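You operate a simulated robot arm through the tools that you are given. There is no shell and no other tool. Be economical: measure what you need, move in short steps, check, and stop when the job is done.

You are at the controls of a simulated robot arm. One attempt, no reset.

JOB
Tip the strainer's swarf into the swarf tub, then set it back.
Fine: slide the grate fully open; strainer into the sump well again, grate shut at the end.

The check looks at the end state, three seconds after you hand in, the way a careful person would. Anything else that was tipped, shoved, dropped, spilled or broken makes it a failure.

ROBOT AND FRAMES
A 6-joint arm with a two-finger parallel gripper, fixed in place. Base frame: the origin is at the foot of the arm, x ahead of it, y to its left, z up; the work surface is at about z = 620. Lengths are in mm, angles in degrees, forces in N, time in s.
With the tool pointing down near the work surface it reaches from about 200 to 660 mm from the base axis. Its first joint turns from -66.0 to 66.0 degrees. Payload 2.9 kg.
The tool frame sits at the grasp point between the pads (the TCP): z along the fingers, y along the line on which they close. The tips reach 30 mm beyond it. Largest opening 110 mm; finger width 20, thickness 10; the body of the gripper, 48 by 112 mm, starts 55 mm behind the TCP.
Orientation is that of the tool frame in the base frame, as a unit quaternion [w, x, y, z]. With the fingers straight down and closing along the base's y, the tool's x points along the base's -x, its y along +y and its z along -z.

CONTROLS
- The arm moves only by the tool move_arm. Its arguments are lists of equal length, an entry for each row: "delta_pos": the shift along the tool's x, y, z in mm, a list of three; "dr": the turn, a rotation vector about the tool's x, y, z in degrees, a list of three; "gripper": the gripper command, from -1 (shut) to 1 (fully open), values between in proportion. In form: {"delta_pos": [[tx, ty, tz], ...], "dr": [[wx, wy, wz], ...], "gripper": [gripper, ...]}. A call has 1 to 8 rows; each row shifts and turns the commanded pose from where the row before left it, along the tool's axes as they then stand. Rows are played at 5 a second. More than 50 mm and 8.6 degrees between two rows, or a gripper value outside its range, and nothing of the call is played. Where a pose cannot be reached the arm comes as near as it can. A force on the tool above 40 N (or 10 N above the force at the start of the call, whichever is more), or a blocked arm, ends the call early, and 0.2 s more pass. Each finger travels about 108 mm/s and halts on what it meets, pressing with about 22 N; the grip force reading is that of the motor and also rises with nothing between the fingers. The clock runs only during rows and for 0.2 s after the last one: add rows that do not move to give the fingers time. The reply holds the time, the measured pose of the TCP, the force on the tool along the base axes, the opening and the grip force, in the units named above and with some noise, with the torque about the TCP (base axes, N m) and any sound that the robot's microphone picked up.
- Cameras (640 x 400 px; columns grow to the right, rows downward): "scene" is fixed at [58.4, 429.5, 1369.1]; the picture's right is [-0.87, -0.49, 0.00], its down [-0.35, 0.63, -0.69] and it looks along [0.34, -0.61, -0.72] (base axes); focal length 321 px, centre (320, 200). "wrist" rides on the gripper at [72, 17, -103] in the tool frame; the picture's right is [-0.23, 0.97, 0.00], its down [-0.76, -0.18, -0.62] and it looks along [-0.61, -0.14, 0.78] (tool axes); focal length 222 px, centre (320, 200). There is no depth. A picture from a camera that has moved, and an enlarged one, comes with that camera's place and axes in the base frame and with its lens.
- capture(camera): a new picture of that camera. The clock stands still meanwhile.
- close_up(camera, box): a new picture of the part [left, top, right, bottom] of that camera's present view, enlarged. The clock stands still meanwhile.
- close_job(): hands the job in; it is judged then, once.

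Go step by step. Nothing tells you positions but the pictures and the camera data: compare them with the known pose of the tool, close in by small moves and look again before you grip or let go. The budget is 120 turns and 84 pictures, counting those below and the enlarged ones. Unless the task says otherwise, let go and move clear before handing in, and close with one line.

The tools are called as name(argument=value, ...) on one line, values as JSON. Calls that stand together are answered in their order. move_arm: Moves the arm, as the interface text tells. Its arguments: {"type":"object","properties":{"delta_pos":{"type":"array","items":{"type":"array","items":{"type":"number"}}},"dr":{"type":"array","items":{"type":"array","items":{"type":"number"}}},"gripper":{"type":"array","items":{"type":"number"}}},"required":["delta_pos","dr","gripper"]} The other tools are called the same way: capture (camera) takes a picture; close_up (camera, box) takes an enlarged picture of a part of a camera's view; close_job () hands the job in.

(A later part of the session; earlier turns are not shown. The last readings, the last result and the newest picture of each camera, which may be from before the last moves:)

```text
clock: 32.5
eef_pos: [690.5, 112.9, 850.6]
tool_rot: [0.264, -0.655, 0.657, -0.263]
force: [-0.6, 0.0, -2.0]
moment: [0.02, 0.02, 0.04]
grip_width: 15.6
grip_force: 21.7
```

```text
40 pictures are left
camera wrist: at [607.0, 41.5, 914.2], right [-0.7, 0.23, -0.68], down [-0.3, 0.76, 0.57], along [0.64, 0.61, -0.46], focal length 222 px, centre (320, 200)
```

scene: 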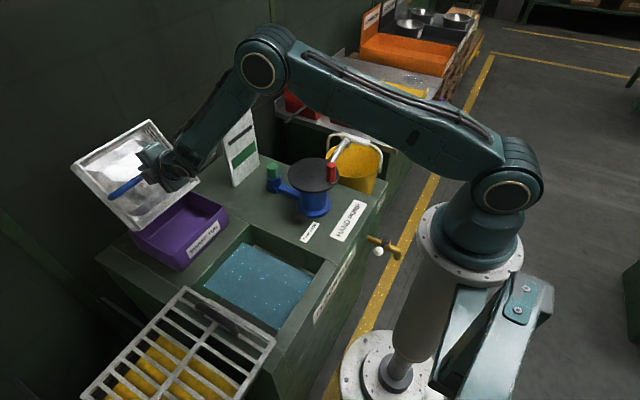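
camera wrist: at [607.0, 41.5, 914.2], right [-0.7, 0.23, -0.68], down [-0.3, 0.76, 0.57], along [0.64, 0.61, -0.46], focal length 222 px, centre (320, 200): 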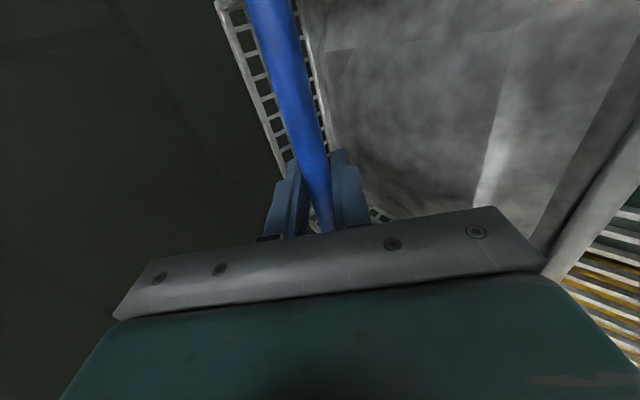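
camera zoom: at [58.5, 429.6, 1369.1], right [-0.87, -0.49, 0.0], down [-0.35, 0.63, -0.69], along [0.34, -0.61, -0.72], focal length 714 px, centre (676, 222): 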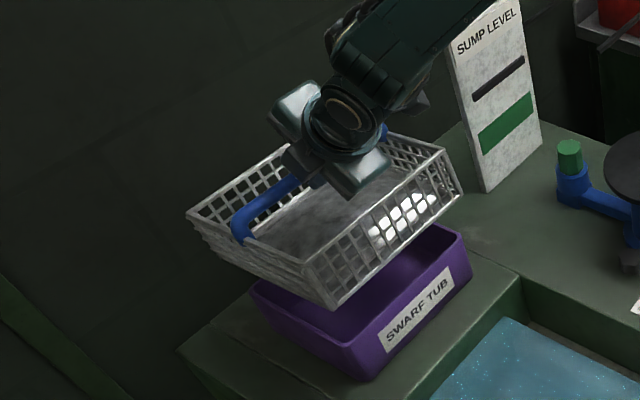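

The strainer actually topped out near 55°, and the bar is now offset in the pads by about 53°. I'll back off over the bench and tilt the gripper the opposite way, so the bar slips back to its original alignment.

move_arm(delta_pos=[[0, 18.6, -21.5], [0, 18.6, -21.5], [0, 18.6, -21.5], [0, 18.6, -21.5], [0, 18.6, -21.5], [0, 18.6, -21.5]], dr=[[0, 0, 0], [0, 0, 0], [0, 0, 0], [0, 0, 0], [0, 0, 0], [0, 0, 0]], gripper=[-1, -1, -1, -1, -1, -1])

move_arm(delta_pos=[[0, 0, 0], [0, 0, 0], [0, 0, 0], [0, 0, 0], [0, 0, 0], [0, 0, 0], [0, 0, 0]], dr=[[-7, 0, 0], [-7, 0, 0], [-7, 0, 0], [-7, 0, 0], [-7, 0, 0], [-7, 0, 0], [-2, 0, 0]], gripper=[-1, -1, -1, -1, -1, -1, -1])

capture(camera="scene")

```text
clock: 33.9
eef_pos: [521.9, 114.6, 865.4]
tool_rot: [-0.265, 0.656, -0.656, 0.264]
force: [1.1, -0.6, -2.4]
moment: [0.03, -0.03, 0.0]
grip_width: 15.6
grip_force: 22.1
```

```text
clock: 35.5
eef_pos: [520.7, 114.2, 866.2]
tool_rot: [0.0, 0.707, -0.707, 0.0]
force: [0.7, -0.1, -2.5]
moment: [-0.01, -0.11, 0.02]
grip_width: 15.6
grip_force: 21.7
```

```text
39 pictures are left
```

scene: 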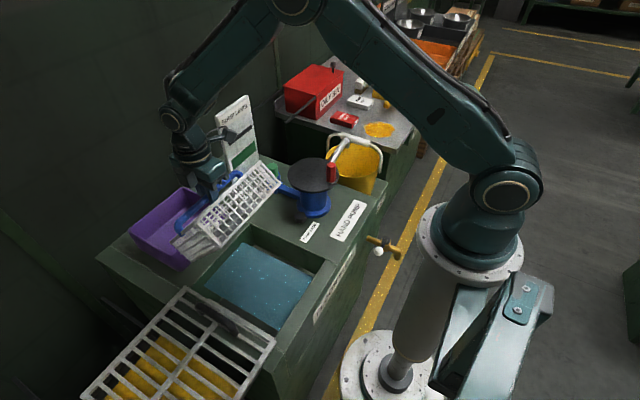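

The strainer is now tilted the other way, about −53°. I'll keep rotating so it slips back into alignment.

move_arm(delta_pos=[[0, 0, 0], [0, 0, 0], [0, 0, 0], [0, 0, 0], [0, 0, 0], [0, 0, 0], [0, 0, 0], [0, 0, 0]], dr=[[-7, 0, 0], [-7, 0, 0], [-7, 0, 0], [-7, 0, 0], [-7, 0, 0], [-7, 0, 0], [-7, 0, 0], [-6, 0, 0]], gripper=[-1, -1, -1, -1, -1, -1, -1, -1])

capture(camera="scene")

capture(camera="wrist")

```text
clock: 37.3
eef_pos: [520.4, 114.1, 867.3]
tool_rot: [-0.162, -0.686, 0.689, 0.167]
force: [1.1, 0.2, -3.0]
moment: [-0.02, -0.12, 0.0]
grip_width: 15.3
grip_force: 22.2
out of reach, approached as far as the arm can: row 5, 6, 7, 8
```

```text
38 pictures are left
```

scene: 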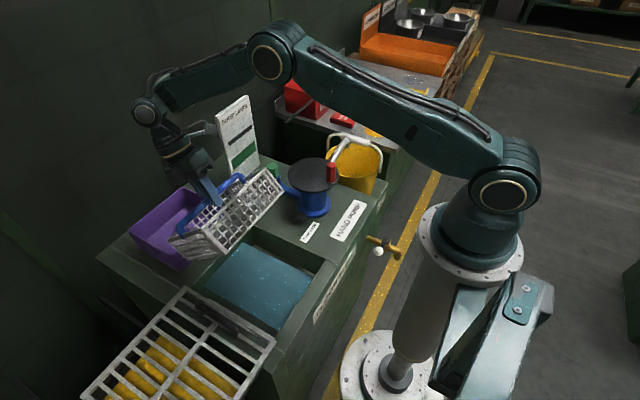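

```text
37 pictures are left
camera wrist: at [550.9, 40.2, 966.4], right [-0.87, 0.23, 0.44], down [0.44, 0.76, 0.48], along [-0.23, 0.61, -0.76], focal length 222 px, centre (320, 200)
```

wrist: 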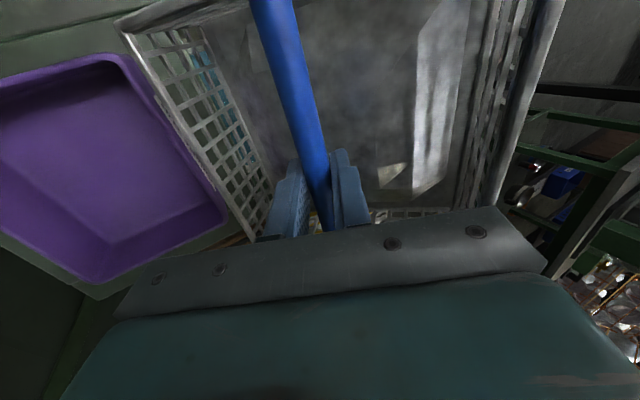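

The gripper reached −27° before running out of reach, and most of the misalignment is gone. I'll move nearer the base and tilt a little more.

move_arm(delta_pos=[[0, 24, 12], [0, 24, 12], [0, 24, 12], [0, 0, 0], [0, 0, 0], [0, 0, 0]], dr=[[0, 0, 0], [0, 0, 0], [0, 0, 0], [-6, 0, 0], [-6, 0, 0], [-3, 0, 0]], gripper=[-1, -1, -1, -1, -1, -1])

capture(camera="wrist")

```text
clock: 38.7
eef_pos: [433.5, 93.3, 862.7]
tool_rot: [-0.251, -0.66, 0.661, 0.255]
force: [0.2, 0.9, -2.0]
moment: [-0.02, -0.12, 0.02]
grip_width: 15.5
grip_force: 21.7
out of reach, approached as far as the arm can: row 6
```

```text
36 pictures are left
camera wrist: at [488.3, 20.7, 951.2], right [-0.73, 0.23, 0.65], down [0.55, 0.76, 0.35], along [-0.41, 0.61, -0.68], focal length 222 px, centre (320, 200)
```

wrist: 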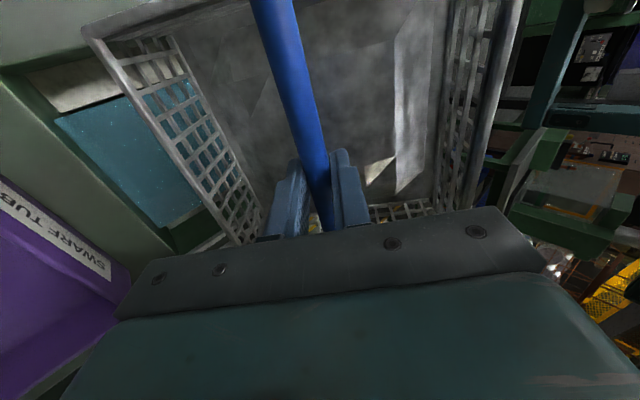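

The bar is nearly realigned. I'll bring the gripper upright.

move_arm(delta_pos=[[0, 0, 0], [0, 0, 0], [0, 0, 0], [0, 0, 0], [0, 0, 0], [0, 0, 0], [0, 0, 0]], dr=[[6, 0, 0], [6, 0, 0], [6, 0, 0], [6, 0, 0], [6, 0, 0], [6, 0, 0], [6, 0, 0]], gripper=[-1, -1, -1, -1, -1, -1, -1])

capture(camera="scene")

```text
clock: 40.3
eef_pos: [616.9, 130.2, 900.9]
tool_rot: [0.002, -0.705, 0.709, 0.002]
force: [0.4, -0.7, -2.6]
moment: [-0.02, 0.0, -0.01]
grip_width: 15.3
grip_force: 21.4
out of reach, approached as far as the arm can: row 1, 2, 3, 4, 5, 6, 7
```

```text
35 pictures are left
```

scene: 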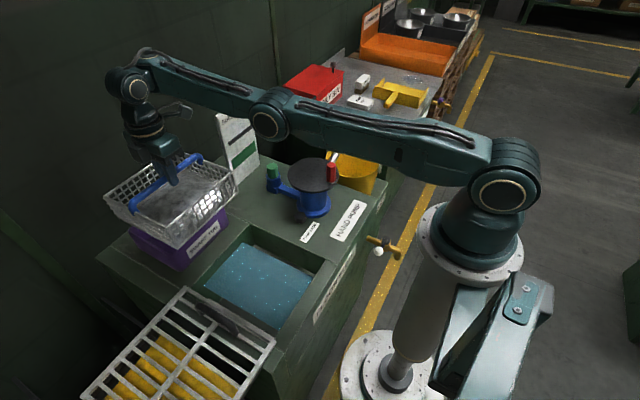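

The arm drifted outward to x ≈ 617 while untilting because it was near its limits. I'll hold one row to see whether it settles.

move_arm(delta_pos=[[0, 0, 0], [0, 0, 0]], dr=[[0, 0, 0], [0, 0, 0]], gripper=[-1, -1])

```text
clock: 40.9
eef_pos: [616.7, 129.4, 900.2]
tool_rot: [0.002, -0.706, 0.708, 0.002]
force: [0.8, -0.7, -3.3]
moment: [0.0, -0.02, 0.02]
grip_width: 15.2
grip_force: 22.5
```

It's stable. I'll come in to about (520, 114, 880) and then yaw 90°.

move_arm(delta_pos=[[4, 24, 5], [4, 24, 5], [4, 24, 5], [4, 24, 5]], dr=[[0, 0, 0], [0, 0, 0], [0, 0, 0], [0, 0, 0]], gripper=[-1, -1, -1, -1])

move_arm(delta_pos=[[0, 0, 0], [0, 0, 0], [0, 0, 0], [0, 0, 0], [0, 0, 0], [0, 0, 0]], dr=[[0, 0, 8], [0, 0, 8], [0, 0, 8], [0, 0, 8], [0, 0, 8], [0, 0, 8]], gripper=[-1, -1, -1, -1, -1, -1])

move_arm(delta_pos=[[0, 0, 0], [0, 0, 0], [0, 0, 0], [0, 0, 0], [0, 0, 0], [0, 0, 0]], dr=[[0, 0, 8], [0, 0, 8], [0, 0, 8], [0, 0, 8], [0, 0, 8], [0, 0, 2]], gripper=[-1, -1, -1, -1, -1, -1])

capture(camera="scene")

capture(camera="wrist")

```text
clock: 41.9
eef_pos: [617.4, 129.2, 896.6]
tool_rot: [0.001, -0.706, 0.708, 0.002]
force: [-0.3, 0.5, -3.0]
moment: [-0.01, -0.01, -0.01]
grip_width: 15.4
grip_force: 21.9
out of reach, approached as far as the arm can: row 1, 2, 3, 4
```

```text
clock: 43.3
eef_pos: [618.4, 130.4, 897.9]
tool_rot: [0.002, -0.355, 0.935, 0.004]
force: [0.3, 0.3, -3.3]
moment: [-0.03, -0.02, -0.04]
grip_width: 15.4
grip_force: 22.2
```

```text
clock: 44.7
eef_pos: [617.6, 130.4, 896.8]
tool_rot: [0.001, 0.003, 1.0, 0.003]
force: [0.7, 0.0, -2.8]
moment: [-0.01, 0.02, -0.02]
grip_width: 15.4
grip_force: 22.2
```

```text
34 pictures are left
```

scene: 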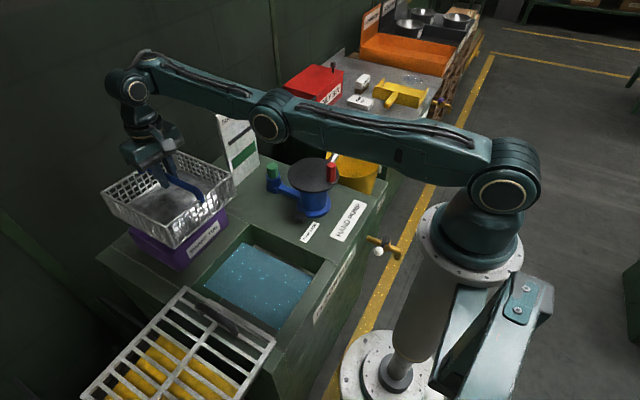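

```text
33 pictures are left
camera wrist: at [545.3, 147.5, 1001.9], right [0.23, 0.97, 0.01], down [0.76, -0.18, 0.62], along [0.61, -0.14, -0.78], focal length 222 px, centre (320, 200)
```

wrist: 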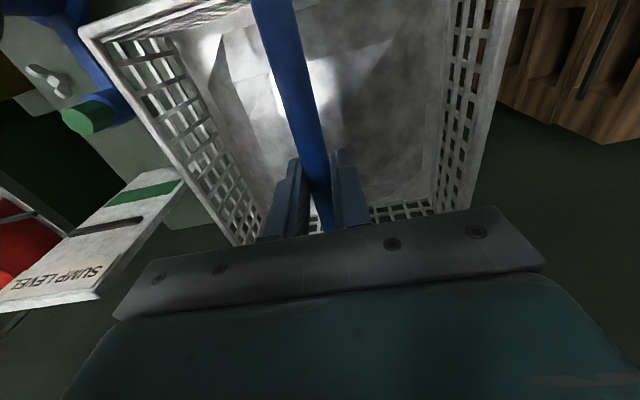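

The yaw worked, but the elbow is nearly straight, so inward moves stall. Tipping outward only needs the wrist joint, so I'll pitch in small steps with a slight outward shift and see how the arm responds.

move_arm(delta_pos=[[-10, 4, 5], [-10, 4, 5], [-10, 4, 5]], dr=[[0, -5, 0], [0, -5, 0], [0, -5, 0]], gripper=[-1, -1, -1])

```text
clock: 45.5
eef_pos: [622.7, 132.3, 896.9]
tool_rot: [0.018, 0.002, 1.0, 0.003]
force: [0.6, -1.5, -1.7]
moment: [-0.05, 0.02, -0.01]
grip_width: 15.5
grip_force: 21.8
out of reach, approached as far as the arm can: row 1, 2, 3
```

It only moved slightly, held up by the straight elbow. I'll pitch about the wrist joint instead, with a larger outward shift, so the elbow isn't needed.

move_arm(delta_pos=[[-18, -5, 0], [-18, -5, 0], [-18, -5, 0]], dr=[[0, -5, 0], [0, -5, 0], [0, -5, 0]], gripper=[-1, -1, -1])

```text
clock: 46.3
eef_pos: [646.3, 122.7, 949.2]
tool_rot: [0.059, 0.001, 0.998, 0.007]
force: [0.1, -0.6, -2.5]
moment: [-0.01, 0.03, 0.04]
grip_width: 15.3
grip_force: 22.3
out of reach, approached as far as the arm can: row 1, 2, 3
```

move_arm(delta_pos=[[25, 0, 10], [25, 0, 10], [25, 0, 10]], dr=[[0, 0, 0], [0, 0, 0], [0, 0, 0]], gripper=[-1, -1, -1])

capture(camera="scene")

```text
clock: 47.1
eef_pos: [632.7, 124.1, 944.0]
tool_rot: [0.055, 0.001, 0.998, 0.005]
force: [0.0, 0.0, -2.8]
moment: [-0.01, 0.04, -0.05]
grip_width: 15.5
grip_force: 22.1
out of reach, approached as far as the arm can: row 1, 2, 3
```

```text
32 pictures are left
```

scene: 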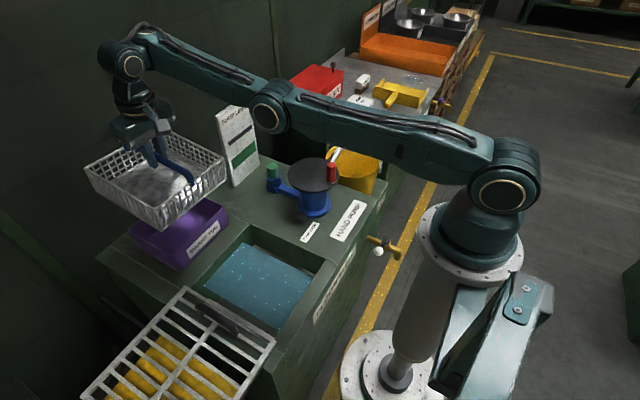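

The elbow has flipped to a slightly bent-down posture, which explains the limits. I'll try pitching outward from here, which should open the wrist angle.

move_arm(delta_pos=[[-12, -3, 0], [-12, -3, 0], [-12, -3, 0], [-12, 0, 0]], dr=[[0, -6, 0], [0, -6, 0], [0, -6, 0], [0, -6, 0]], gripper=[-1, -1, -1, -1])

```text
clock: 48.1
eef_pos: [646.1, 114.5, 1033.8]
tool_rot: [0.123, 0.003, 0.992, 0.007]
force: [1.1, -0.5, -3.0]
moment: [0.02, 0.05, 0.01]
grip_width: 15.5
grip_force: 21.9
out of reach, approached as far as the arm can: row 1, 2, 3, 4
```

move_arm(delta_pos=[[40, 0, 0], [40, 0, 0], [40, 0, 0]], dr=[[0, 0, 0], [0, 0, 0], [0, 0, 0]], gripper=[-1, -1, -1])

capture(camera="scene")

```text
clock: 48.9
eef_pos: [639.9, 140.8, 1032.1]
tool_rot: [0.121, 0.002, 0.993, 0.007]
force: [-0.5, -0.1, -3.1]
moment: [0.0, 0.08, 0.0]
grip_width: 15.5
grip_force: 21.6
out of reach, approached as far as the arm can: row 1, 2, 3
```

```text
31 pictures are left
```

scene: 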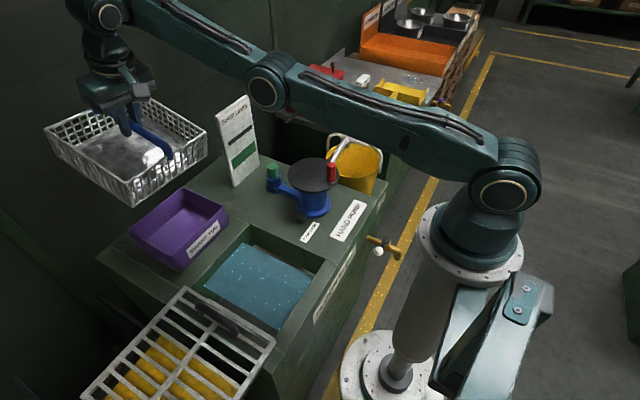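

The elbow and wrist seem pinned against limits in this bent-down posture. Extending outward along the arm should free them.

move_arm(delta_pos=[[-4, 0, 0], [-4, 0, 0], [-4, 0, 0], [-4, 0, 0]], dr=[[0, 0, 0], [0, 0, 0], [0, 0, 0], [0, 0, 0]], gripper=[-1, -1, -1, -1])

```text
clock: 49.9
eef_pos: [656.3, 141.1, 1035.6]
tool_rot: [0.119, 0.001, 0.993, 0.008]
force: [0.1, 0.3, -3.3]
moment: [0.0, 0.05, -0.02]
grip_width: 15.2
grip_force: 21.8
```

Extension works. I'll extend more and add a pitch while following the wrist arc.

move_arm(delta_pos=[[-8, 0, 0], [-8, 0, 0], [-8, 0, 0], [-16, 0, 0], [-16, 0, 0]], dr=[[0, 0, 0], [0, 0, 0], [0, 0, 0], [0, -5, 0], [0, -5, 0]], gripper=[-1, -1, -1, -1, -1])

```text
clock: 51.1
eef_pos: [701.3, 140.9, 1073.3]
tool_rot: [0.163, -0.001, 0.986, 0.034]
force: [0.9, -0.9, -2.8]
moment: [0.0, 0.11, -0.04]
grip_width: 15.5
grip_force: 21.6
out of reach, approached as far as the arm can: row 2, 3, 4, 5
```

move_arm(delta_pos=[[0, 0, 30], [0, 0, 30]], dr=[[0, 0, 0], [0, 0, 0]], gripper=[-1, -1])

capture(camera="scene")

```text
clock: 51.7
eef_pos: [722.6, 143.5, 1017.1]
tool_rot: [0.181, 0.002, 0.983, 0.025]
force: [0.0, -0.2, -2.7]
moment: [-0.05, 0.08, 0.02]
grip_width: 15.3
grip_force: 22.2
```

```text
30 pictures are left
```

scene: 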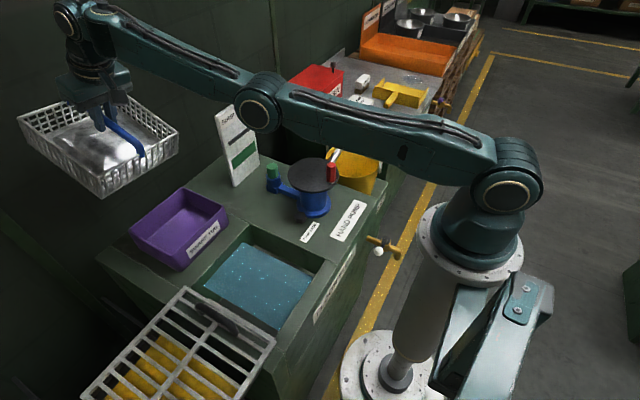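

It's moving freely again with the tool pitched out. I'll continue the tipping from here, pitching outward while lowering and centring over the tub.

move_arm(delta_pos=[[5, -7, 14], [6, -7, 14], [7, -7, 13], [8, -7, 12]], dr=[[0, -5, 0], [0, -5, 0], [0, -5, 0], [0, -5, 0]], gripper=[-1, -1, -1, -1])

capture(camera="scene")

```text
clock: 52.7
eef_pos: [797.0, 134.8, 966.6]
tool_rot: [0.349, 0.005, 0.937, 0.024]
force: [0.2, -0.6, -3.8]
moment: [-0.01, 0.12, 0.01]
grip_width: 15.6
grip_force: 21.7
out of reach, approached as far as the arm can: row 1, 2, 3, 4
```

```text
29 pictures are left
```

scene: 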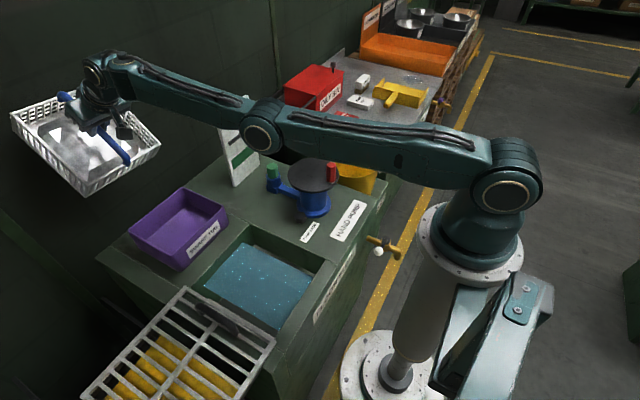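

The elbow is sitting at straight and the strainer is now beyond the tub. I won't tilt here. I'll back up and untilt along the reachable arc, then try to bend the elbow the normal way.

move_arm(delta_pos=[[7, 0, -22], [6, 0, -23], [5, 0, -23], [4, 0, -24], [3, 0, -30], [3, 0, -30]], dr=[[0, 5, 0], [0, 5, 0], [0, 5, 0], [0, 5, 0], [0, 0, 0], [0, 0, 0]], gripper=[-1, -1, -1, -1, -1, -1])

```text
clock: 54.1
eef_pos: [698.4, 130.8, 1085.8]
tool_rot: [0.181, 0.0, 0.983, 0.025]
force: [1.1, -0.2, -3.4]
moment: [-0.01, 0.05, 0.03]
grip_width: 15.2
grip_force: 21.4
out of reach, approached as far as the arm can: row 2, 4, 5
```

move_arm(delta_pos=[[-49, 0, -8.9], [29, 0, 5], [29, 0, 5], [29, 0, 5]], dr=[[0, 0, 0], [0, 0, 0], [0, 0, 0], [0, 0, 0]], gripper=[-1, -1, -1, -1])

capture(camera="scene")

```text
clock: 55.1
eef_pos: [641.9, 143.3, 1089.8]
tool_rot: [0.172, 0.002, 0.985, 0.021]
force: [-0.5, -0.5, -2.1]
moment: [-0.01, 0.07, 0.02]
grip_width: 15.3
grip_force: 22.0
out of reach, approached as far as the arm can: row 1, 2, 3, 4
```

```text
28 pictures are left
```

scene: 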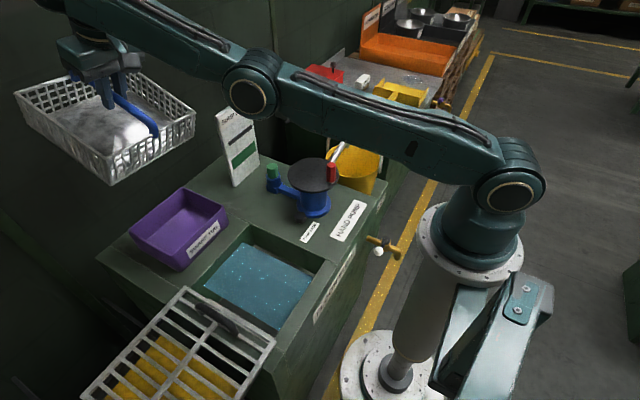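

The wrist limit is what pins this branch. I'll extend past full stretch and pull back in again, trying for the elbow-up branch.

move_arm(delta_pos=[[-30, 0, -5], [-30, 0, -5], [-40, 0, -7], [20, 0, 4], [20, 0, 4], [20, 0, 4]], dr=[[0, 0, 0], [0, 0, 0], [0, 0, 0], [0, 0, 0], [0, 0, 0], [0, 0, 0]], gripper=[-1, -1, -1, -1, -1, -1])

```text
clock: 56.5
eef_pos: [642.7, 145.5, 1097.1]
tool_rot: [0.177, 0.001, 0.984, 0.023]
force: [-0.5, -0.1, -3.2]
moment: [0.0, 0.09, 0.02]
grip_width: 15.3
grip_force: 22.3
out of reach, approached as far as the arm can: row 2, 3, 4, 6
```

move_arm(delta_pos=[[0, -5, 0], [0, -5, 0], [0, -5, 0], [0, -5, 0]], dr=[[0, -3, 0], [0, -3, 0], [0, -3, 0], [0, -3, 0]], gripper=[-1, -1, -1, -1])

```text
clock: 57.5
eef_pos: [641.8, 141.1, 1135.9]
tool_rot: [0.212, 0.004, 0.977, 0.015]
force: [0.0, 0.3, -2.7]
moment: [-0.01, 0.11, 0.02]
grip_width: 15.6
grip_force: 21.9
out of reach, approached as far as the arm can: row 1, 2, 3, 4
```

move_arm(delta_pos=[[-15, 0, 0], [-15, 0, 0]], dr=[[0, 0, 0], [0, 0, 0]], gripper=[-1, -1])

move_arm(delta_pos=[[-10, 0, 0]], dr=[[0, 0, 0]], gripper=[-1])

move_arm(delta_pos=[[-10, 0, 0]], dr=[[0, 0, 0]], gripper=[-1])

move_arm(delta_pos=[[-10, 0, 0]], dr=[[0, 0, 0]], gripper=[-1])

```text
clock: 58.1
eef_pos: [668.3, 140.1, 1147.0]
tool_rot: [0.22, 0.002, 0.975, 0.019]
force: [0.3, -0.9, -2.5]
moment: [-0.03, 0.1, -0.02]
grip_width: 15.3
grip_force: 21.7
```

```text
clock: 58.5
eef_pos: [677.7, 142.1, 1151.4]
tool_rot: [0.219, 0.003, 0.975, 0.019]
force: [0.3, -0.2, -3.5]
moment: [-0.02, 0.1, 0.0]
grip_width: 15.5
grip_force: 22.0
```

```text
clock: 58.9
eef_pos: [686.9, 143.0, 1156.6]
tool_rot: [0.221, 0.003, 0.975, 0.019]
force: [0.5, 0.4, -2.5]
moment: [-0.07, 0.07, 0.0]
grip_width: 15.3
grip_force: 21.9
```

```text
clock: 59.3
eef_pos: [686.7, 141.5, 1157.2]
tool_rot: [0.22, 0.003, 0.975, 0.02]
force: [-0.4, 0.0, -3.0]
moment: [-0.02, 0.1, -0.02]
grip_width: 15.3
grip_force: 22.3
out of reach, approached as far as the arm can: row 1
```

move_arm(delta_pos=[[15, 0, 0], [15, 0, 0], [15, 0, 0], [15, 0, 0]], dr=[[0, 0, 0], [0, 0, 0], [0, 0, 0], [0, 0, 0]], gripper=[-1, -1, -1, -1])

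capture(camera="scene")

```text
clock: 60.3
eef_pos: [640.9, 144.8, 1141.4]
tool_rot: [0.216, 0.004, 0.976, 0.017]
force: [-0.3, 0.9, -2.4]
moment: [-0.01, 0.12, 0.02]
grip_width: 15.0
grip_force: 21.9
out of reach, approached as far as the arm can: row 4
```

```text
27 pictures are left
```

scene: 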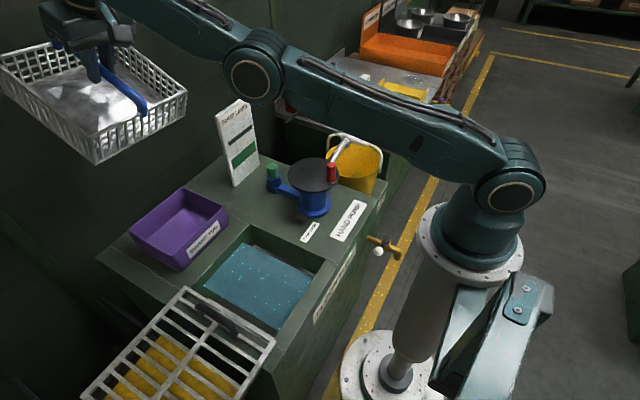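

move_arm(delta_pos=[[-15, 0, 0], [-15, 0, 0], [-14.4, 0, 0], [-14.4, 0, 0], [-14.4, 0, 0], [-14.4, 0, 0]], dr=[[0, 0, 0], [0, 0, 0], [0, -5, 0], [0, -5, 0], [0, -5, 0], [0, -5, 0]], gripper=[-1, -1, -1, -1, -1, -1])

move_arm(delta_pos=[[11, 0, -10], [11, 0, -10], [11, 0, -10], [11, 0, -10], [11, 0, -10], [11, 0, -10]], dr=[[0, 0, 0], [0, 0, 0], [0, 0, 0], [0, 0, 0], [0, 0, 0], [0, 0, 0]], gripper=[-1, -1, -1, -1, -1, -1])

```text
clock: 61.7
eef_pos: [736.7, 153.8, 1204.2]
tool_rot: [0.385, 0.006, 0.923, 0.018]
force: [-0.1, -0.5, -2.2]
moment: [-0.05, 0.14, 0.01]
grip_width: 15.7
grip_force: 22.2
out of reach, approached as far as the arm can: row 3, 4, 5, 6
```

```text
clock: 63.1
eef_pos: [704.7, 176.9, 1238.6]
tool_rot: [0.385, 0.007, 0.923, 0.018]
force: [-0.5, 0.5, -2.5]
moment: [0.02, 0.16, 0.0]
grip_width: 15.8
grip_force: 22.0
out of reach, approached as far as the arm can: row 1, 2, 3, 4, 5, 6
```

The elbow itself seems to be at a limit just past straight. It flipped originally under an inward-pitch demand at stretch, so I'll repeat that sort of motion, untilting with the TCP held out, to try to flip it back.

move_arm(delta_pos=[[-10, -15, 5], [0, -15, 0], [0, 0, 0], [0, 0, 0], [0, 0, 0], [0, 0, 0], [0, 0, 0]], dr=[[0, 0, 0], [0, 8, 0], [0, 8, 0], [0, 8, 0], [0, 8, 0], [0, 8, 0], [0, 6, 0]], gripper=[-1, -1, -1, -1, -1, -1, -1])

capture(camera="scene")

```text
clock: 64.7
eef_pos: [574.7, 190.0, 1189.3]
tool_rot: [0.013, -0.007, 0.999, 0.045]
force: [-0.2, 0.8, -3.1]
moment: [-0.04, 0.05, 0.02]
grip_width: 15.6
grip_force: 21.9
out of reach, approached as far as the arm can: row 2, 3, 4, 5, 6, 7
```

```text
26 pictures are left
```

scene: 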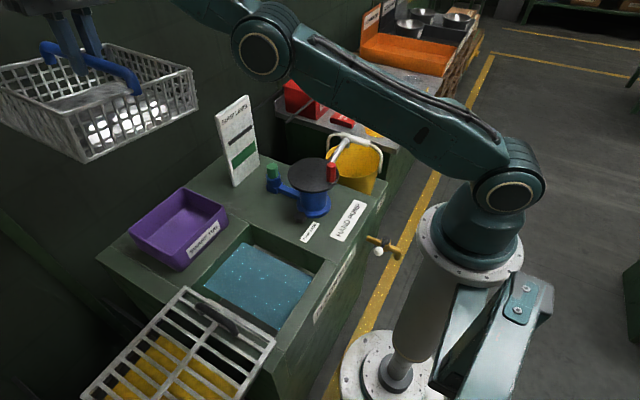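

Vertical again at x ≈ 575. Testing inward retraction from here.

move_arm(delta_pos=[[15, 0, 0], [15, 0, 0], [15, 0, 0], [15, 0, 0], [15, 0, 0], [15, 0, 0]], dr=[[0, 0, 0], [0, 0, 0], [0, 0, 0], [0, 0, 0], [0, 0, 0], [0, 0, 0]], gripper=[-1, -1, -1, -1, -1, -1])

```text
clock: 66.1
eef_pos: [548.4, 210.5, 1201.7]
tool_rot: [0.018, -0.008, 0.999, 0.045]
force: [0.8, 0.0, -2.7]
moment: [0.01, -0.03, -0.02]
grip_width: 15.5
grip_force: 22.0
out of reach, approached as far as the arm can: row 1, 2, 3, 4, 5
```

move_arm(delta_pos=[[-25, -10, 0], [-25, -10, 0], [-25, -10, 0], [-10, 0, 0], [-10, 0, 0], [0, 0, 0], [0, 0, 0]], dr=[[0, 0, 0], [0, 0, 0], [0, 0, 0], [0, 8, 0], [0, 8, 0], [0, 8, 0], [0, 8, 0]], gripper=[-1, -1, -1, -1, -1, -1, -1])

capture(camera="scene")

```text
clock: 67.5
eef_pos: [562.0, 148.9, 1142.6]
tool_rot: [-0.104, -0.005, 0.993, 0.045]
force: [4.1, 6.0, -13.1]
moment: [-0.76, -0.01, -0.26]
grip_width: 15.4
grip_force: 22.0
out of reach, approached as far as the arm can: row 1, 2, 3, 4, 5, 6
stopped in row 6: the force on the tool passed its limit at 53 N (the readings are from after the stop); the commanded pose is now the measured one
```

```text
25 pictures are left
```

scene: 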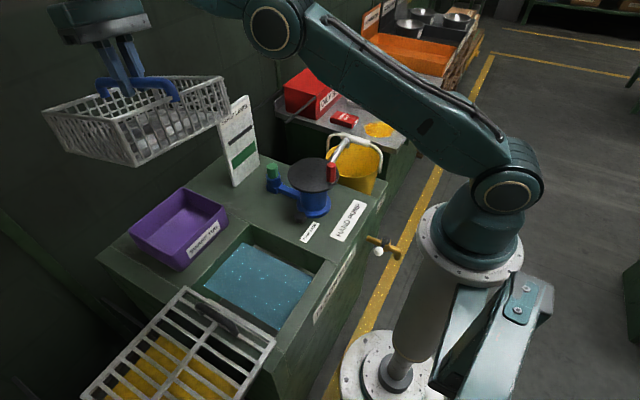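

The force limit tripped, possibly from a quick joint flip since nothing is near the strainer. I'll hold and check it settles.

move_arm(delta_pos=[[0, 0, 0], [0, 0, 0]], dr=[[0, 0, 0], [0, 0, 0]], gripper=[-1, -1])

capture(camera="wrist")

```text
clock: 68.0
eef_pos: [562.0, 149.1, 1142.2]
tool_rot: [-0.104, -0.005, 0.994, 0.044]
force: [4.1, 8.6, -20.3]
moment: [-1.28, -0.3, -0.5]
grip_width: 15.2
grip_force: 22.3
```

```text
24 pictures are left
camera wrist: at [511.5, 155.6, 1260.0], right [0.22, 0.97, 0.04], down [0.87, -0.22, 0.43], along [0.43, -0.06, -0.9], focal length 222 px, centre (320, 200)
```

wrist: 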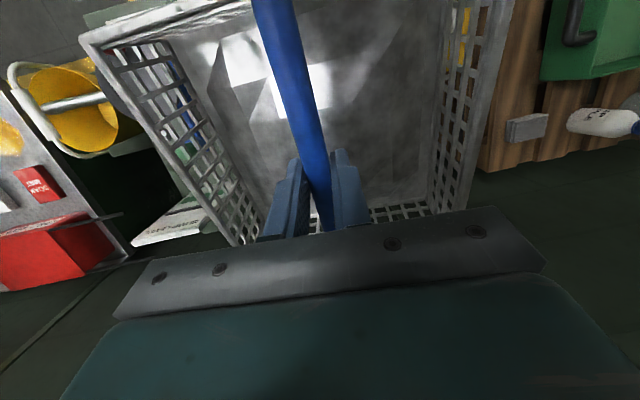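

There's a steady load on the tool (−20 N z, moment about x), so something is touching. I'll ease straight down a little and watch it.

move_arm(delta_pos=[[0, 0, 6], [0, 0, 6]], dr=[[0, 0, 0], [0, 0, 0]], gripper=[-1, -1])

close_up(camera="scene", box=[30, 0, 290, 170])

```text
clock: 68.7
eef_pos: [560.0, 149.2, 1129.9]
tool_rot: [-0.106, -0.006, 0.993, 0.044]
force: [0.3, 0.8, -2.6]
moment: [0.0, -0.04, 0.02]
grip_width: 15.2
grip_force: 21.9
```

```text
2.35 times, centred on (160, 85) of scene
camera zoom: at [58.5, 429.6, 1369.0], right [-0.87, -0.49, 0.0], down [-0.35, 0.63, -0.69], along [0.34, -0.61, -0.72], focal length 756 px, centre (696, 471)
```

zoom: 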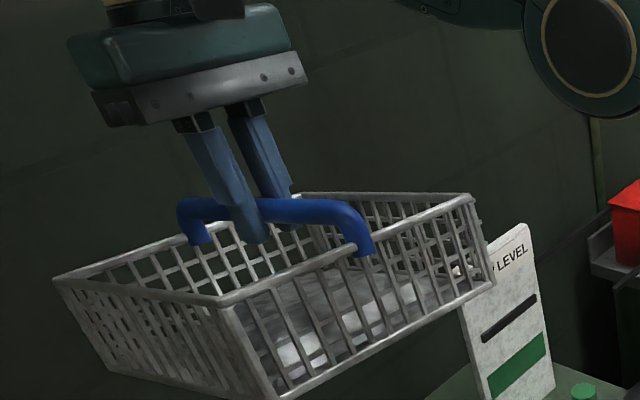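

Contact cleared and the swarf is still in. I'll carefully level and keep descending.

move_arm(delta_pos=[[0, -5, 15], [0, -5, 15], [0, -5, 15], [0, -5, 15]], dr=[[0, 0, 0], [0, 0, 0], [0, 0, 0], [0, 0, 0]], gripper=[-1, -1, -1, -1])

move_arm(delta_pos=[[0, 0, 0], [0, 0, 0], [0, 0, 0]], dr=[[0, -4, 0], [0, -4, 0], [0, -4, 0]], gripper=[-1, -1, -1])

```text
clock: 69.7
eef_pos: [545.5, 134.6, 1070.5]
tool_rot: [-0.105, -0.007, 0.994, 0.044]
force: [-0.2, -0.4, -3.3]
moment: [-0.06, -0.03, -0.02]
grip_width: 15.5
grip_force: 22.0
```

```text
clock: 70.5
eef_pos: [566.7, 139.7, 1082.2]
tool_rot: [-0.002, -0.001, 0.999, 0.045]
force: [0.2, -0.3, -3.4]
moment: [-0.01, 0.01, -0.02]
grip_width: 15.7
grip_force: 21.9
out of reach, approached as far as the arm can: row 2, 3
```

move_arm(delta_pos=[[10, 0, 10], [10, 0, 10], [10, 0, 10], [10, 0, 10]], dr=[[0, 0, 0], [0, 0, 0], [0, 0, 0], [0, 0, 0]], gripper=[-1, -1, -1, -1])

capture(camera="scene")

```text
clock: 71.5
eef_pos: [571.7, 150.3, 1069.0]
tool_rot: [-0.002, -0.002, 0.999, 0.044]
force: [0.0, 0.2, -2.2]
moment: [-0.05, -0.01, 0.01]
grip_width: 15.5
grip_force: 22.7
out of reach, approached as far as the arm can: row 1, 2, 3, 4
```

```text
22 pictures are left
```

scene: 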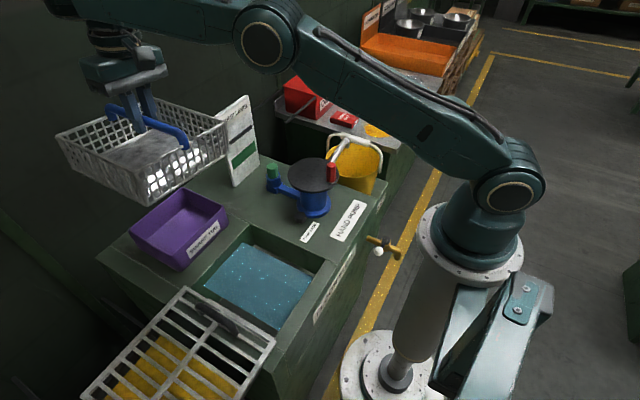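

Retraction worked while the tool was pitched about 12° inward, so I'll go back to that pitch and keep descending and retracting that way until the elbow is well bent.

move_arm(delta_pos=[[0, 0, 0], [0, 0, 0], [0, 0, 0], [5, -4, 15], [5, -4, 15], [5, -4, 15], [5, -4, 15]], dr=[[0, 5, 0], [0, 5, 0], [0, 5, 0], [0, 0, 0], [0, 0, 0], [0, 0, 0], [0, 0, 0]], gripper=[-1, -1, -1, -1, -1, -1, -1])

```text
clock: 73.0
eef_pos: [534.6, 141.3, 1013.9]
tool_rot: [-0.131, -0.008, 0.99, 0.044]
force: [0.5, -0.1, -2.6]
moment: [-0.04, -0.01, -0.03]
grip_width: 15.4
grip_force: 22.3
```

No limits hit this time. Continuing inward and down.

move_arm(delta_pos=[[20, -4, 10], [20, -4, 10], [20, -4, 10], [20, -4, 10]], dr=[[0, 0, 0], [0, 0, 0], [0, 0, 0], [0, 0, 0]], gripper=[-1, -1, -1, -1])

capture(camera="scene")

```text
clock: 74.0
eef_pos: [523.5, 138.8, 1011.8]
tool_rot: [-0.131, -0.007, 0.99, 0.045]
force: [0.1, 0.1, -3.3]
moment: [-0.02, -0.05, 0.01]
grip_width: 15.5
grip_force: 22.9
out of reach, approached as far as the arm can: row 1, 2, 3, 4
```

```text
21 pictures are left
```

scene: 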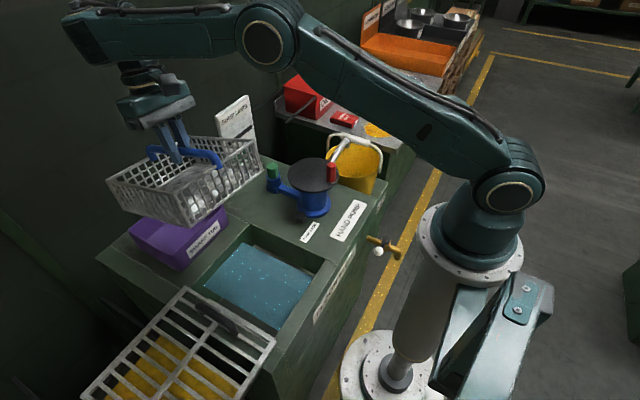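

close_up(camera="scene", box=[40, 0, 300, 170])

```text
2.35 times, centred on (170, 85) of scene
camera zoom: at [58.5, 429.6, 1369.1], right [-0.87, -0.49, 0.0], down [-0.35, 0.63, -0.69], along [0.34, -0.61, -0.72], focal length 756 px, centre (673, 471)
```

zoom: 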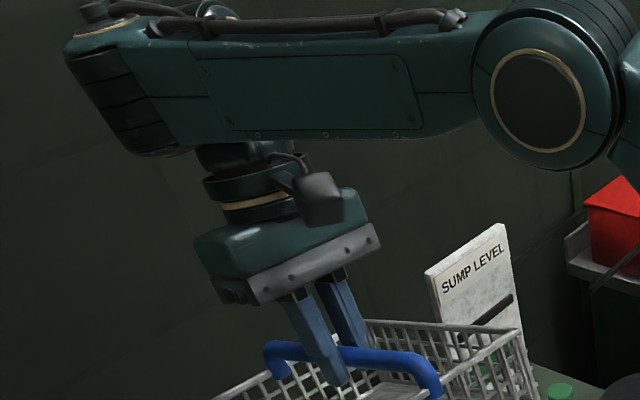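

I think the wrist pitch joint may be near a limit. A pure rotation about the wrist centre (≈200 mm behind the TCP) will test it.

move_arm(delta_pos=[[-17.4, 0, 0.8], [-17.4, 0, 0.8], [-17.4, 0, 0.8], [-17.4, 0, 0.8]], dr=[[0, -5, 0], [0, -5, 0], [0, -5, 0], [0, -5, 0]], gripper=[-1, -1, -1, -1])

```text
clock: 75.0
eef_pos: [618.6, 145.1, 1008.7]
tool_rot: [0.042, 0.001, 0.998, 0.045]
force: [0.1, -0.7, -2.5]
moment: [0.01, 0.06, -0.05]
grip_width: 15.6
grip_force: 22.4
out of reach, approached as far as the arm can: row 1, 2, 3
```

move_arm(delta_pos=[[0, -5, 20], [0, -5, 20], [0, -5, 20], [0, -5, 20]], dr=[[0, 0, 0], [0, 0, 0], [0, 0, 0], [0, 0, 0]], gripper=[-1, -1, -1, -1])

close_up(camera="scene", box=[40, 0, 540, 240])

```text
clock: 76.0
eef_pos: [629.6, 134.3, 940.9]
tool_rot: [0.038, 0.001, 0.998, 0.042]
force: [-0.2, 0.3, -2.6]
moment: [-0.01, 0.07, 0.01]
grip_width: 15.4
grip_force: 22.1
out of reach, approached as far as the arm can: row 1, 2, 4
```

```text
1.28 times, centred on (290, 120) of scene
camera zoom: at [58.5, 429.6, 1369.1], right [-0.87, -0.49, 0.0], down [-0.35, 0.63, -0.69], along [0.34, -0.61, -0.72], focal length 411 px, centre (358, 302)
```

zoom: 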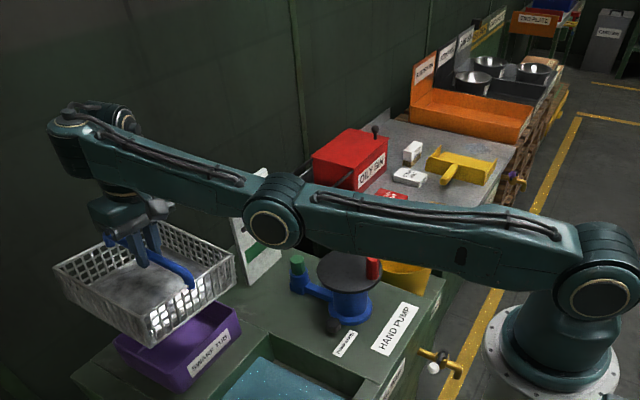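

The forearm has rolled 180° (its joint disc now faces away), and the leftover 4–5° sideways lean suggests the roll joint is riding its limit. Leaning the tool a bit more toward +y should free it.

move_arm(delta_pos=[[0, 0, 0], [0, 0, 0], [10, 0, 0], [20, 0, 0], [20, 0, 0], [20, 0, 0]], dr=[[-5, 0, 0], [-5, 0, 0], [0, 0, 0], [0, 0, 0], [0, 0, 0], [0, 0, 0]], gripper=[-1, -1, -1, -1, -1, -1])

```text
clock: 77.5
eef_pos: [628.6, 136.4, 987.3]
tool_rot: [0.04, -0.004, 0.991, 0.131]
force: [0.2, 0.5, -3.0]
moment: [-0.05, 0.05, 0.02]
grip_width: 15.7
grip_force: 22.5
out of reach, approached as far as the arm can: row 1, 2, 3, 4, 5, 6
```

That didn't help. I'll take the extra lean back out and command larger inward steps, to see whether the solver picks the normal posture.

move_arm(delta_pos=[[40, 0, 20], [40, 0, 20], [40, 0, 20], [40, 0, 20], [40, 0, 20], [40, 0, 20], [40, 0, 20], [40, 0, 20]], dr=[[7, 1, 0], [7, 1, 0], [2, 1, 0], [0, 1, 0], [0, 0, 0], [0, 0, 0], [0, 0, 0], [0, 0, 0]], gripper=[-1, -1, -1, -1, -1, -1, -1, -1])

```text
clock: 79.2
eef_pos: [599.4, 199.6, 876.1]
tool_rot: [0.007, -0.001, 1.0, -0.008]
force: [0.1, 0.3, -2.6]
moment: [-0.03, 0.07, -0.02]
grip_width: 15.2
grip_force: 22.0
out of reach, approached as far as the arm can: row 1, 2, 3, 4, 5, 6, 7, 8
```

I'll use the motion that did work: pitch inward, then retract and descend in alternation, watching how far it gets.

move_arm(delta_pos=[[0, -10, -5], [0, -10, -5], [0, -10, -5], [0, -10, -5], [15, 0, 0], [15, 0, 0], [15, 0, 0]], dr=[[0, 6, 0], [0, 6, 0], [0, 6, 0], [0, 6, 0], [0, 0, 0], [0, 0, 0], [0, 0, 0]], gripper=[-1, -1, -1, -1, -1, -1, -1])

capture(camera="scene")

```text
clock: 80.8
eef_pos: [539.6, 151.1, 925.9]
tool_rot: [-0.2, 0.002, 0.98, -0.007]
force: [0.2, -1.0, -1.8]
moment: [0.03, -0.03, -0.01]
grip_width: 15.4
grip_force: 21.9
out of reach, approached as far as the arm can: row 4
```

```text
18 pictures are left
```

scene: 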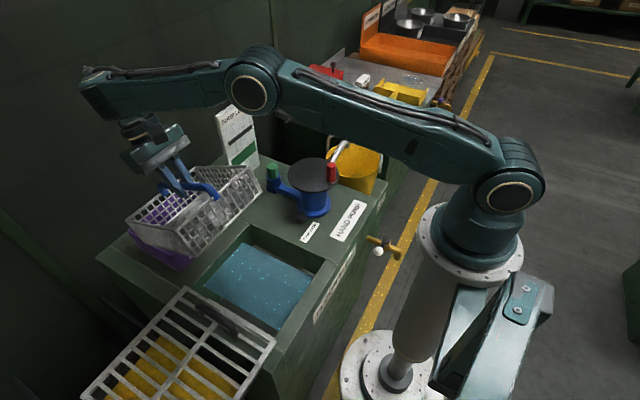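

It's working: the elbow is now clearly bent up. I'll keep retracting at this pitch.

move_arm(delta_pos=[[15, -5, 0], [15, -5, 0], [15, -5, 0], [15, -5, 0], [15, 0, 0], [15, 0, 0]], dr=[[0, 0, 0], [0, 0, 0], [0, 0, 0], [0, 0, 0], [0, 0, 0], [0, 0, 0]], gripper=[-1, -1, -1, -1, -1, -1])

```text
clock: 82.2
eef_pos: [487.1, 136.2, 974.9]
tool_rot: [-0.202, 0.001, 0.979, -0.008]
force: [0.3, -0.5, -2.5]
moment: [0.03, -0.03, 0.0]
grip_width: 15.5
grip_force: 21.6
out of reach, approached as far as the arm can: row 3, 4, 5, 6
```

move_arm(delta_pos=[[0, 0, 0], [0, 0, 0], [8, 0, 17], [8, 0, 17], [8, 0, 17], [8, 0, 17]], dr=[[0, 6, 0], [0, 6, 0], [0, 0, 0], [0, 0, 0], [0, 0, 0], [0, 0, 0]], gripper=[-1, -1, -1, -1, -1, -1])

```text
clock: 83.7
eef_pos: [433.3, 135.9, 944.7]
tool_rot: [-0.303, 0.002, 0.953, -0.008]
force: [0.0, 0.4, -3.2]
moment: [0.0, -0.08, -0.02]
grip_width: 15.7
grip_force: 22.0
out of reach, approached as far as the arm can: row 6
```

Good progress. Testing whether pitching back outward works from here.

move_arm(delta_pos=[[0, 0, 0], [0, 0, 0], [0, 0, 0]], dr=[[0, -4, 0], [0, -4, 0], [0, -4, 0]], gripper=[-1, -1, -1])

capture(camera="scene")

```text
clock: 84.5
eef_pos: [487.3, 146.2, 970.0]
tool_rot: [-0.201, 0.002, 0.98, -0.007]
force: [1.2, -0.2, -3.6]
moment: [-0.03, -0.06, -0.03]
grip_width: 15.2
grip_force: 22.1
out of reach, approached as far as the arm can: row 1, 2, 3
```

```text
17 pictures are left
```

scene: 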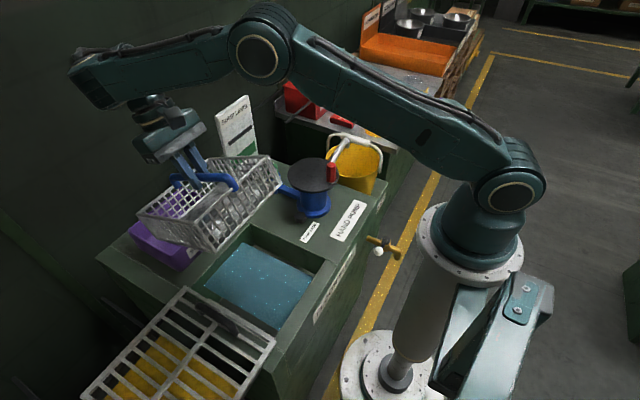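

close_up(camera="scene", box=[50, 10, 250, 130])

```text
3.20 times, centred on (150, 70) of scene
camera zoom: at [58.5, 429.6, 1369.0], right [-0.87, -0.49, 0.0], down [-0.35, 0.63, -0.69], along [0.34, -0.61, -0.72], focal length 1028 px, centre (864, 616)
```

zoom: 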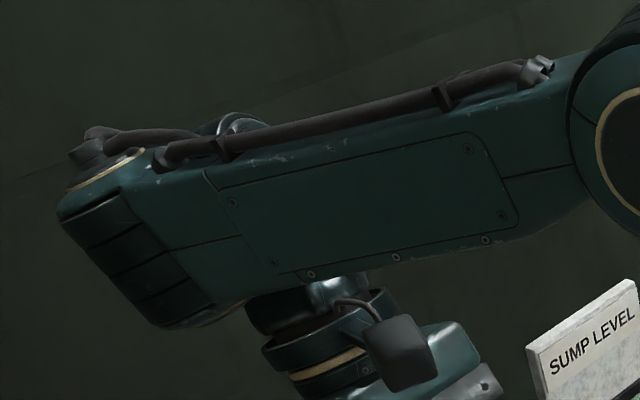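

The wrist pitch appears to be pinned at a bound from one side. I'll demand a combined larger outward pitch, inward shift and descent, to see if the solver releases it.

move_arm(delta_pos=[[15, -5, 30], [15, -5, 30], [15, -5, 30], [15, 0, 30], [15, 0, 30], [15, 0, 30]], dr=[[0, -8, 0], [0, -8, 0], [0, -7, 0], [0, 0, 0], [0, 0, 0], [0, 0, 0]], gripper=[-1, -1, -1, -1, -1, -1])

```text
clock: 85.8
eef_pos: [599.3, 193.4, 870.3]
tool_rot: [-0.001, 0.001, 1.0, -0.007]
force: [-0.1, 0.6, -3.0]
moment: [0.0, 0.0, 0.01]
grip_width: 15.5
grip_force: 22.0
out of reach, approached as far as the arm can: row 1, 2, 3, 4, 5, 6
```

The arm is back at vertical, stretched. I think the wrist joint crossed its ±limit seam, and a quick outward pitch ending right at the bound may carry it back. I'll try that, then test retraction.

move_arm(delta_pos=[[0, -10, -5], [0, -10, -5], [0, -10, -5], [0, -10, 0]], dr=[[0, 5, 0], [0, 5, 0], [0, 5, 0], [0, 0, 0]], gripper=[-1, -1, -1, -1])

move_arm(delta_pos=[[-28, 0, 0], [-28, 0, 0], [-28, 0, 0]], dr=[[0, -8.4, 0], [0, -8.4, 0], [0, -8.4, 0]], gripper=[-1, -1, -1])

move_arm(delta_pos=[[15, 0, 5], [15, 0, 5], [15, 0, 5], [15, 0, 5]], dr=[[0, 0, 0], [0, 0, 0], [0, 0, 0], [0, 0, 0]], gripper=[-1, -1, -1, -1])

```text
clock: 86.8
eef_pos: [601.2, 152.8, 888.9]
tool_rot: [-0.131, 0.003, 0.991, -0.007]
force: [0.2, 1.4, -3.4]
moment: [0.0, -0.02, 0.02]
grip_width: 15.4
grip_force: 22.2
```

```text
clock: 87.7
eef_pos: [693.7, 156.4, 880.5]
tool_rot: [0.089, 0.001, 0.996, -0.008]
force: [0.3, -0.3, -3.3]
moment: [0.03, 0.04, -0.01]
grip_width: 15.2
grip_force: 22.3
out of reach, approached as far as the arm can: row 3
```

```text
clock: 88.7
eef_pos: [689.6, 172.5, 852.2]
tool_rot: [0.087, 0.0, 0.996, -0.008]
force: [0.7, -0.3, -3.1]
moment: [-0.03, 0.06, 0.03]
grip_width: 15.7
grip_force: 21.3
out of reach, approached as far as the arm can: row 1, 2, 3, 4
```

capture(camera="scene")

```text
15 pictures are left
```

scene: 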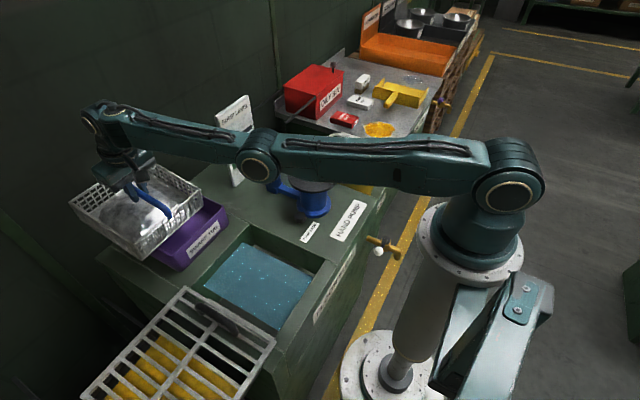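

The arm is straight again here. I'll go back to the bent posture (pitched inward), and this time try a lean toward −y before pitching out.

move_arm(delta_pos=[[0, -10, -5], [0, -10, -5], [0, -10, -5], [0, -10, -5], [15, 0, 0], [15, 0, 0], [15, 0, 0], [15, 0, 0]], dr=[[0, 8, 0], [0, 8, 0], [0, 8, 0], [0, 8, 0], [0, 0, 0], [0, 0, 0], [0, 0, 0], [0, 0, 0]], gripper=[-1, -1, -1, -1, -1, -1, -1, -1])

move_arm(delta_pos=[[0, 0, 0], [0, 0, 0], [0, 0, 0]], dr=[[5, 0, 0], [5, 0, 0], [5, 0, 0]], gripper=[-1, -1, -1])

move_arm(delta_pos=[[0, 0, 0], [0, 0, 0]], dr=[[0, -5, 0], [0, -5, 0]], gripper=[-1, -1])

```text
clock: 90.5
eef_pos: [567.1, 122.2, 906.4]
tool_rot: [-0.114, 0.001, 0.993, -0.007]
force: [0.1, 0.3, -2.7]
moment: [-0.05, -0.01, 0.01]
grip_width: 15.0
grip_force: 22.4
out of reach, approached as far as the arm can: row 1, 2, 3, 4, 8
```

```text
clock: 91.2
eef_pos: [548.2, 137.5, 900.2]
tool_rot: [-0.111, -0.014, 0.984, -0.137]
force: [-0.5, -0.5, -3.0]
moment: [0.04, 0.01, 0.01]
grip_width: 15.6
grip_force: 22.7
out of reach, approached as far as the arm can: row 3
```

```text
clock: 91.8
eef_pos: [549.0, 137.1, 899.6]
tool_rot: [-0.024, -0.026, 0.99, -0.135]
force: [0.3, -0.4, -3.4]
moment: [0.06, 0.01, -0.02]
grip_width: 15.2
grip_force: 22.1
```

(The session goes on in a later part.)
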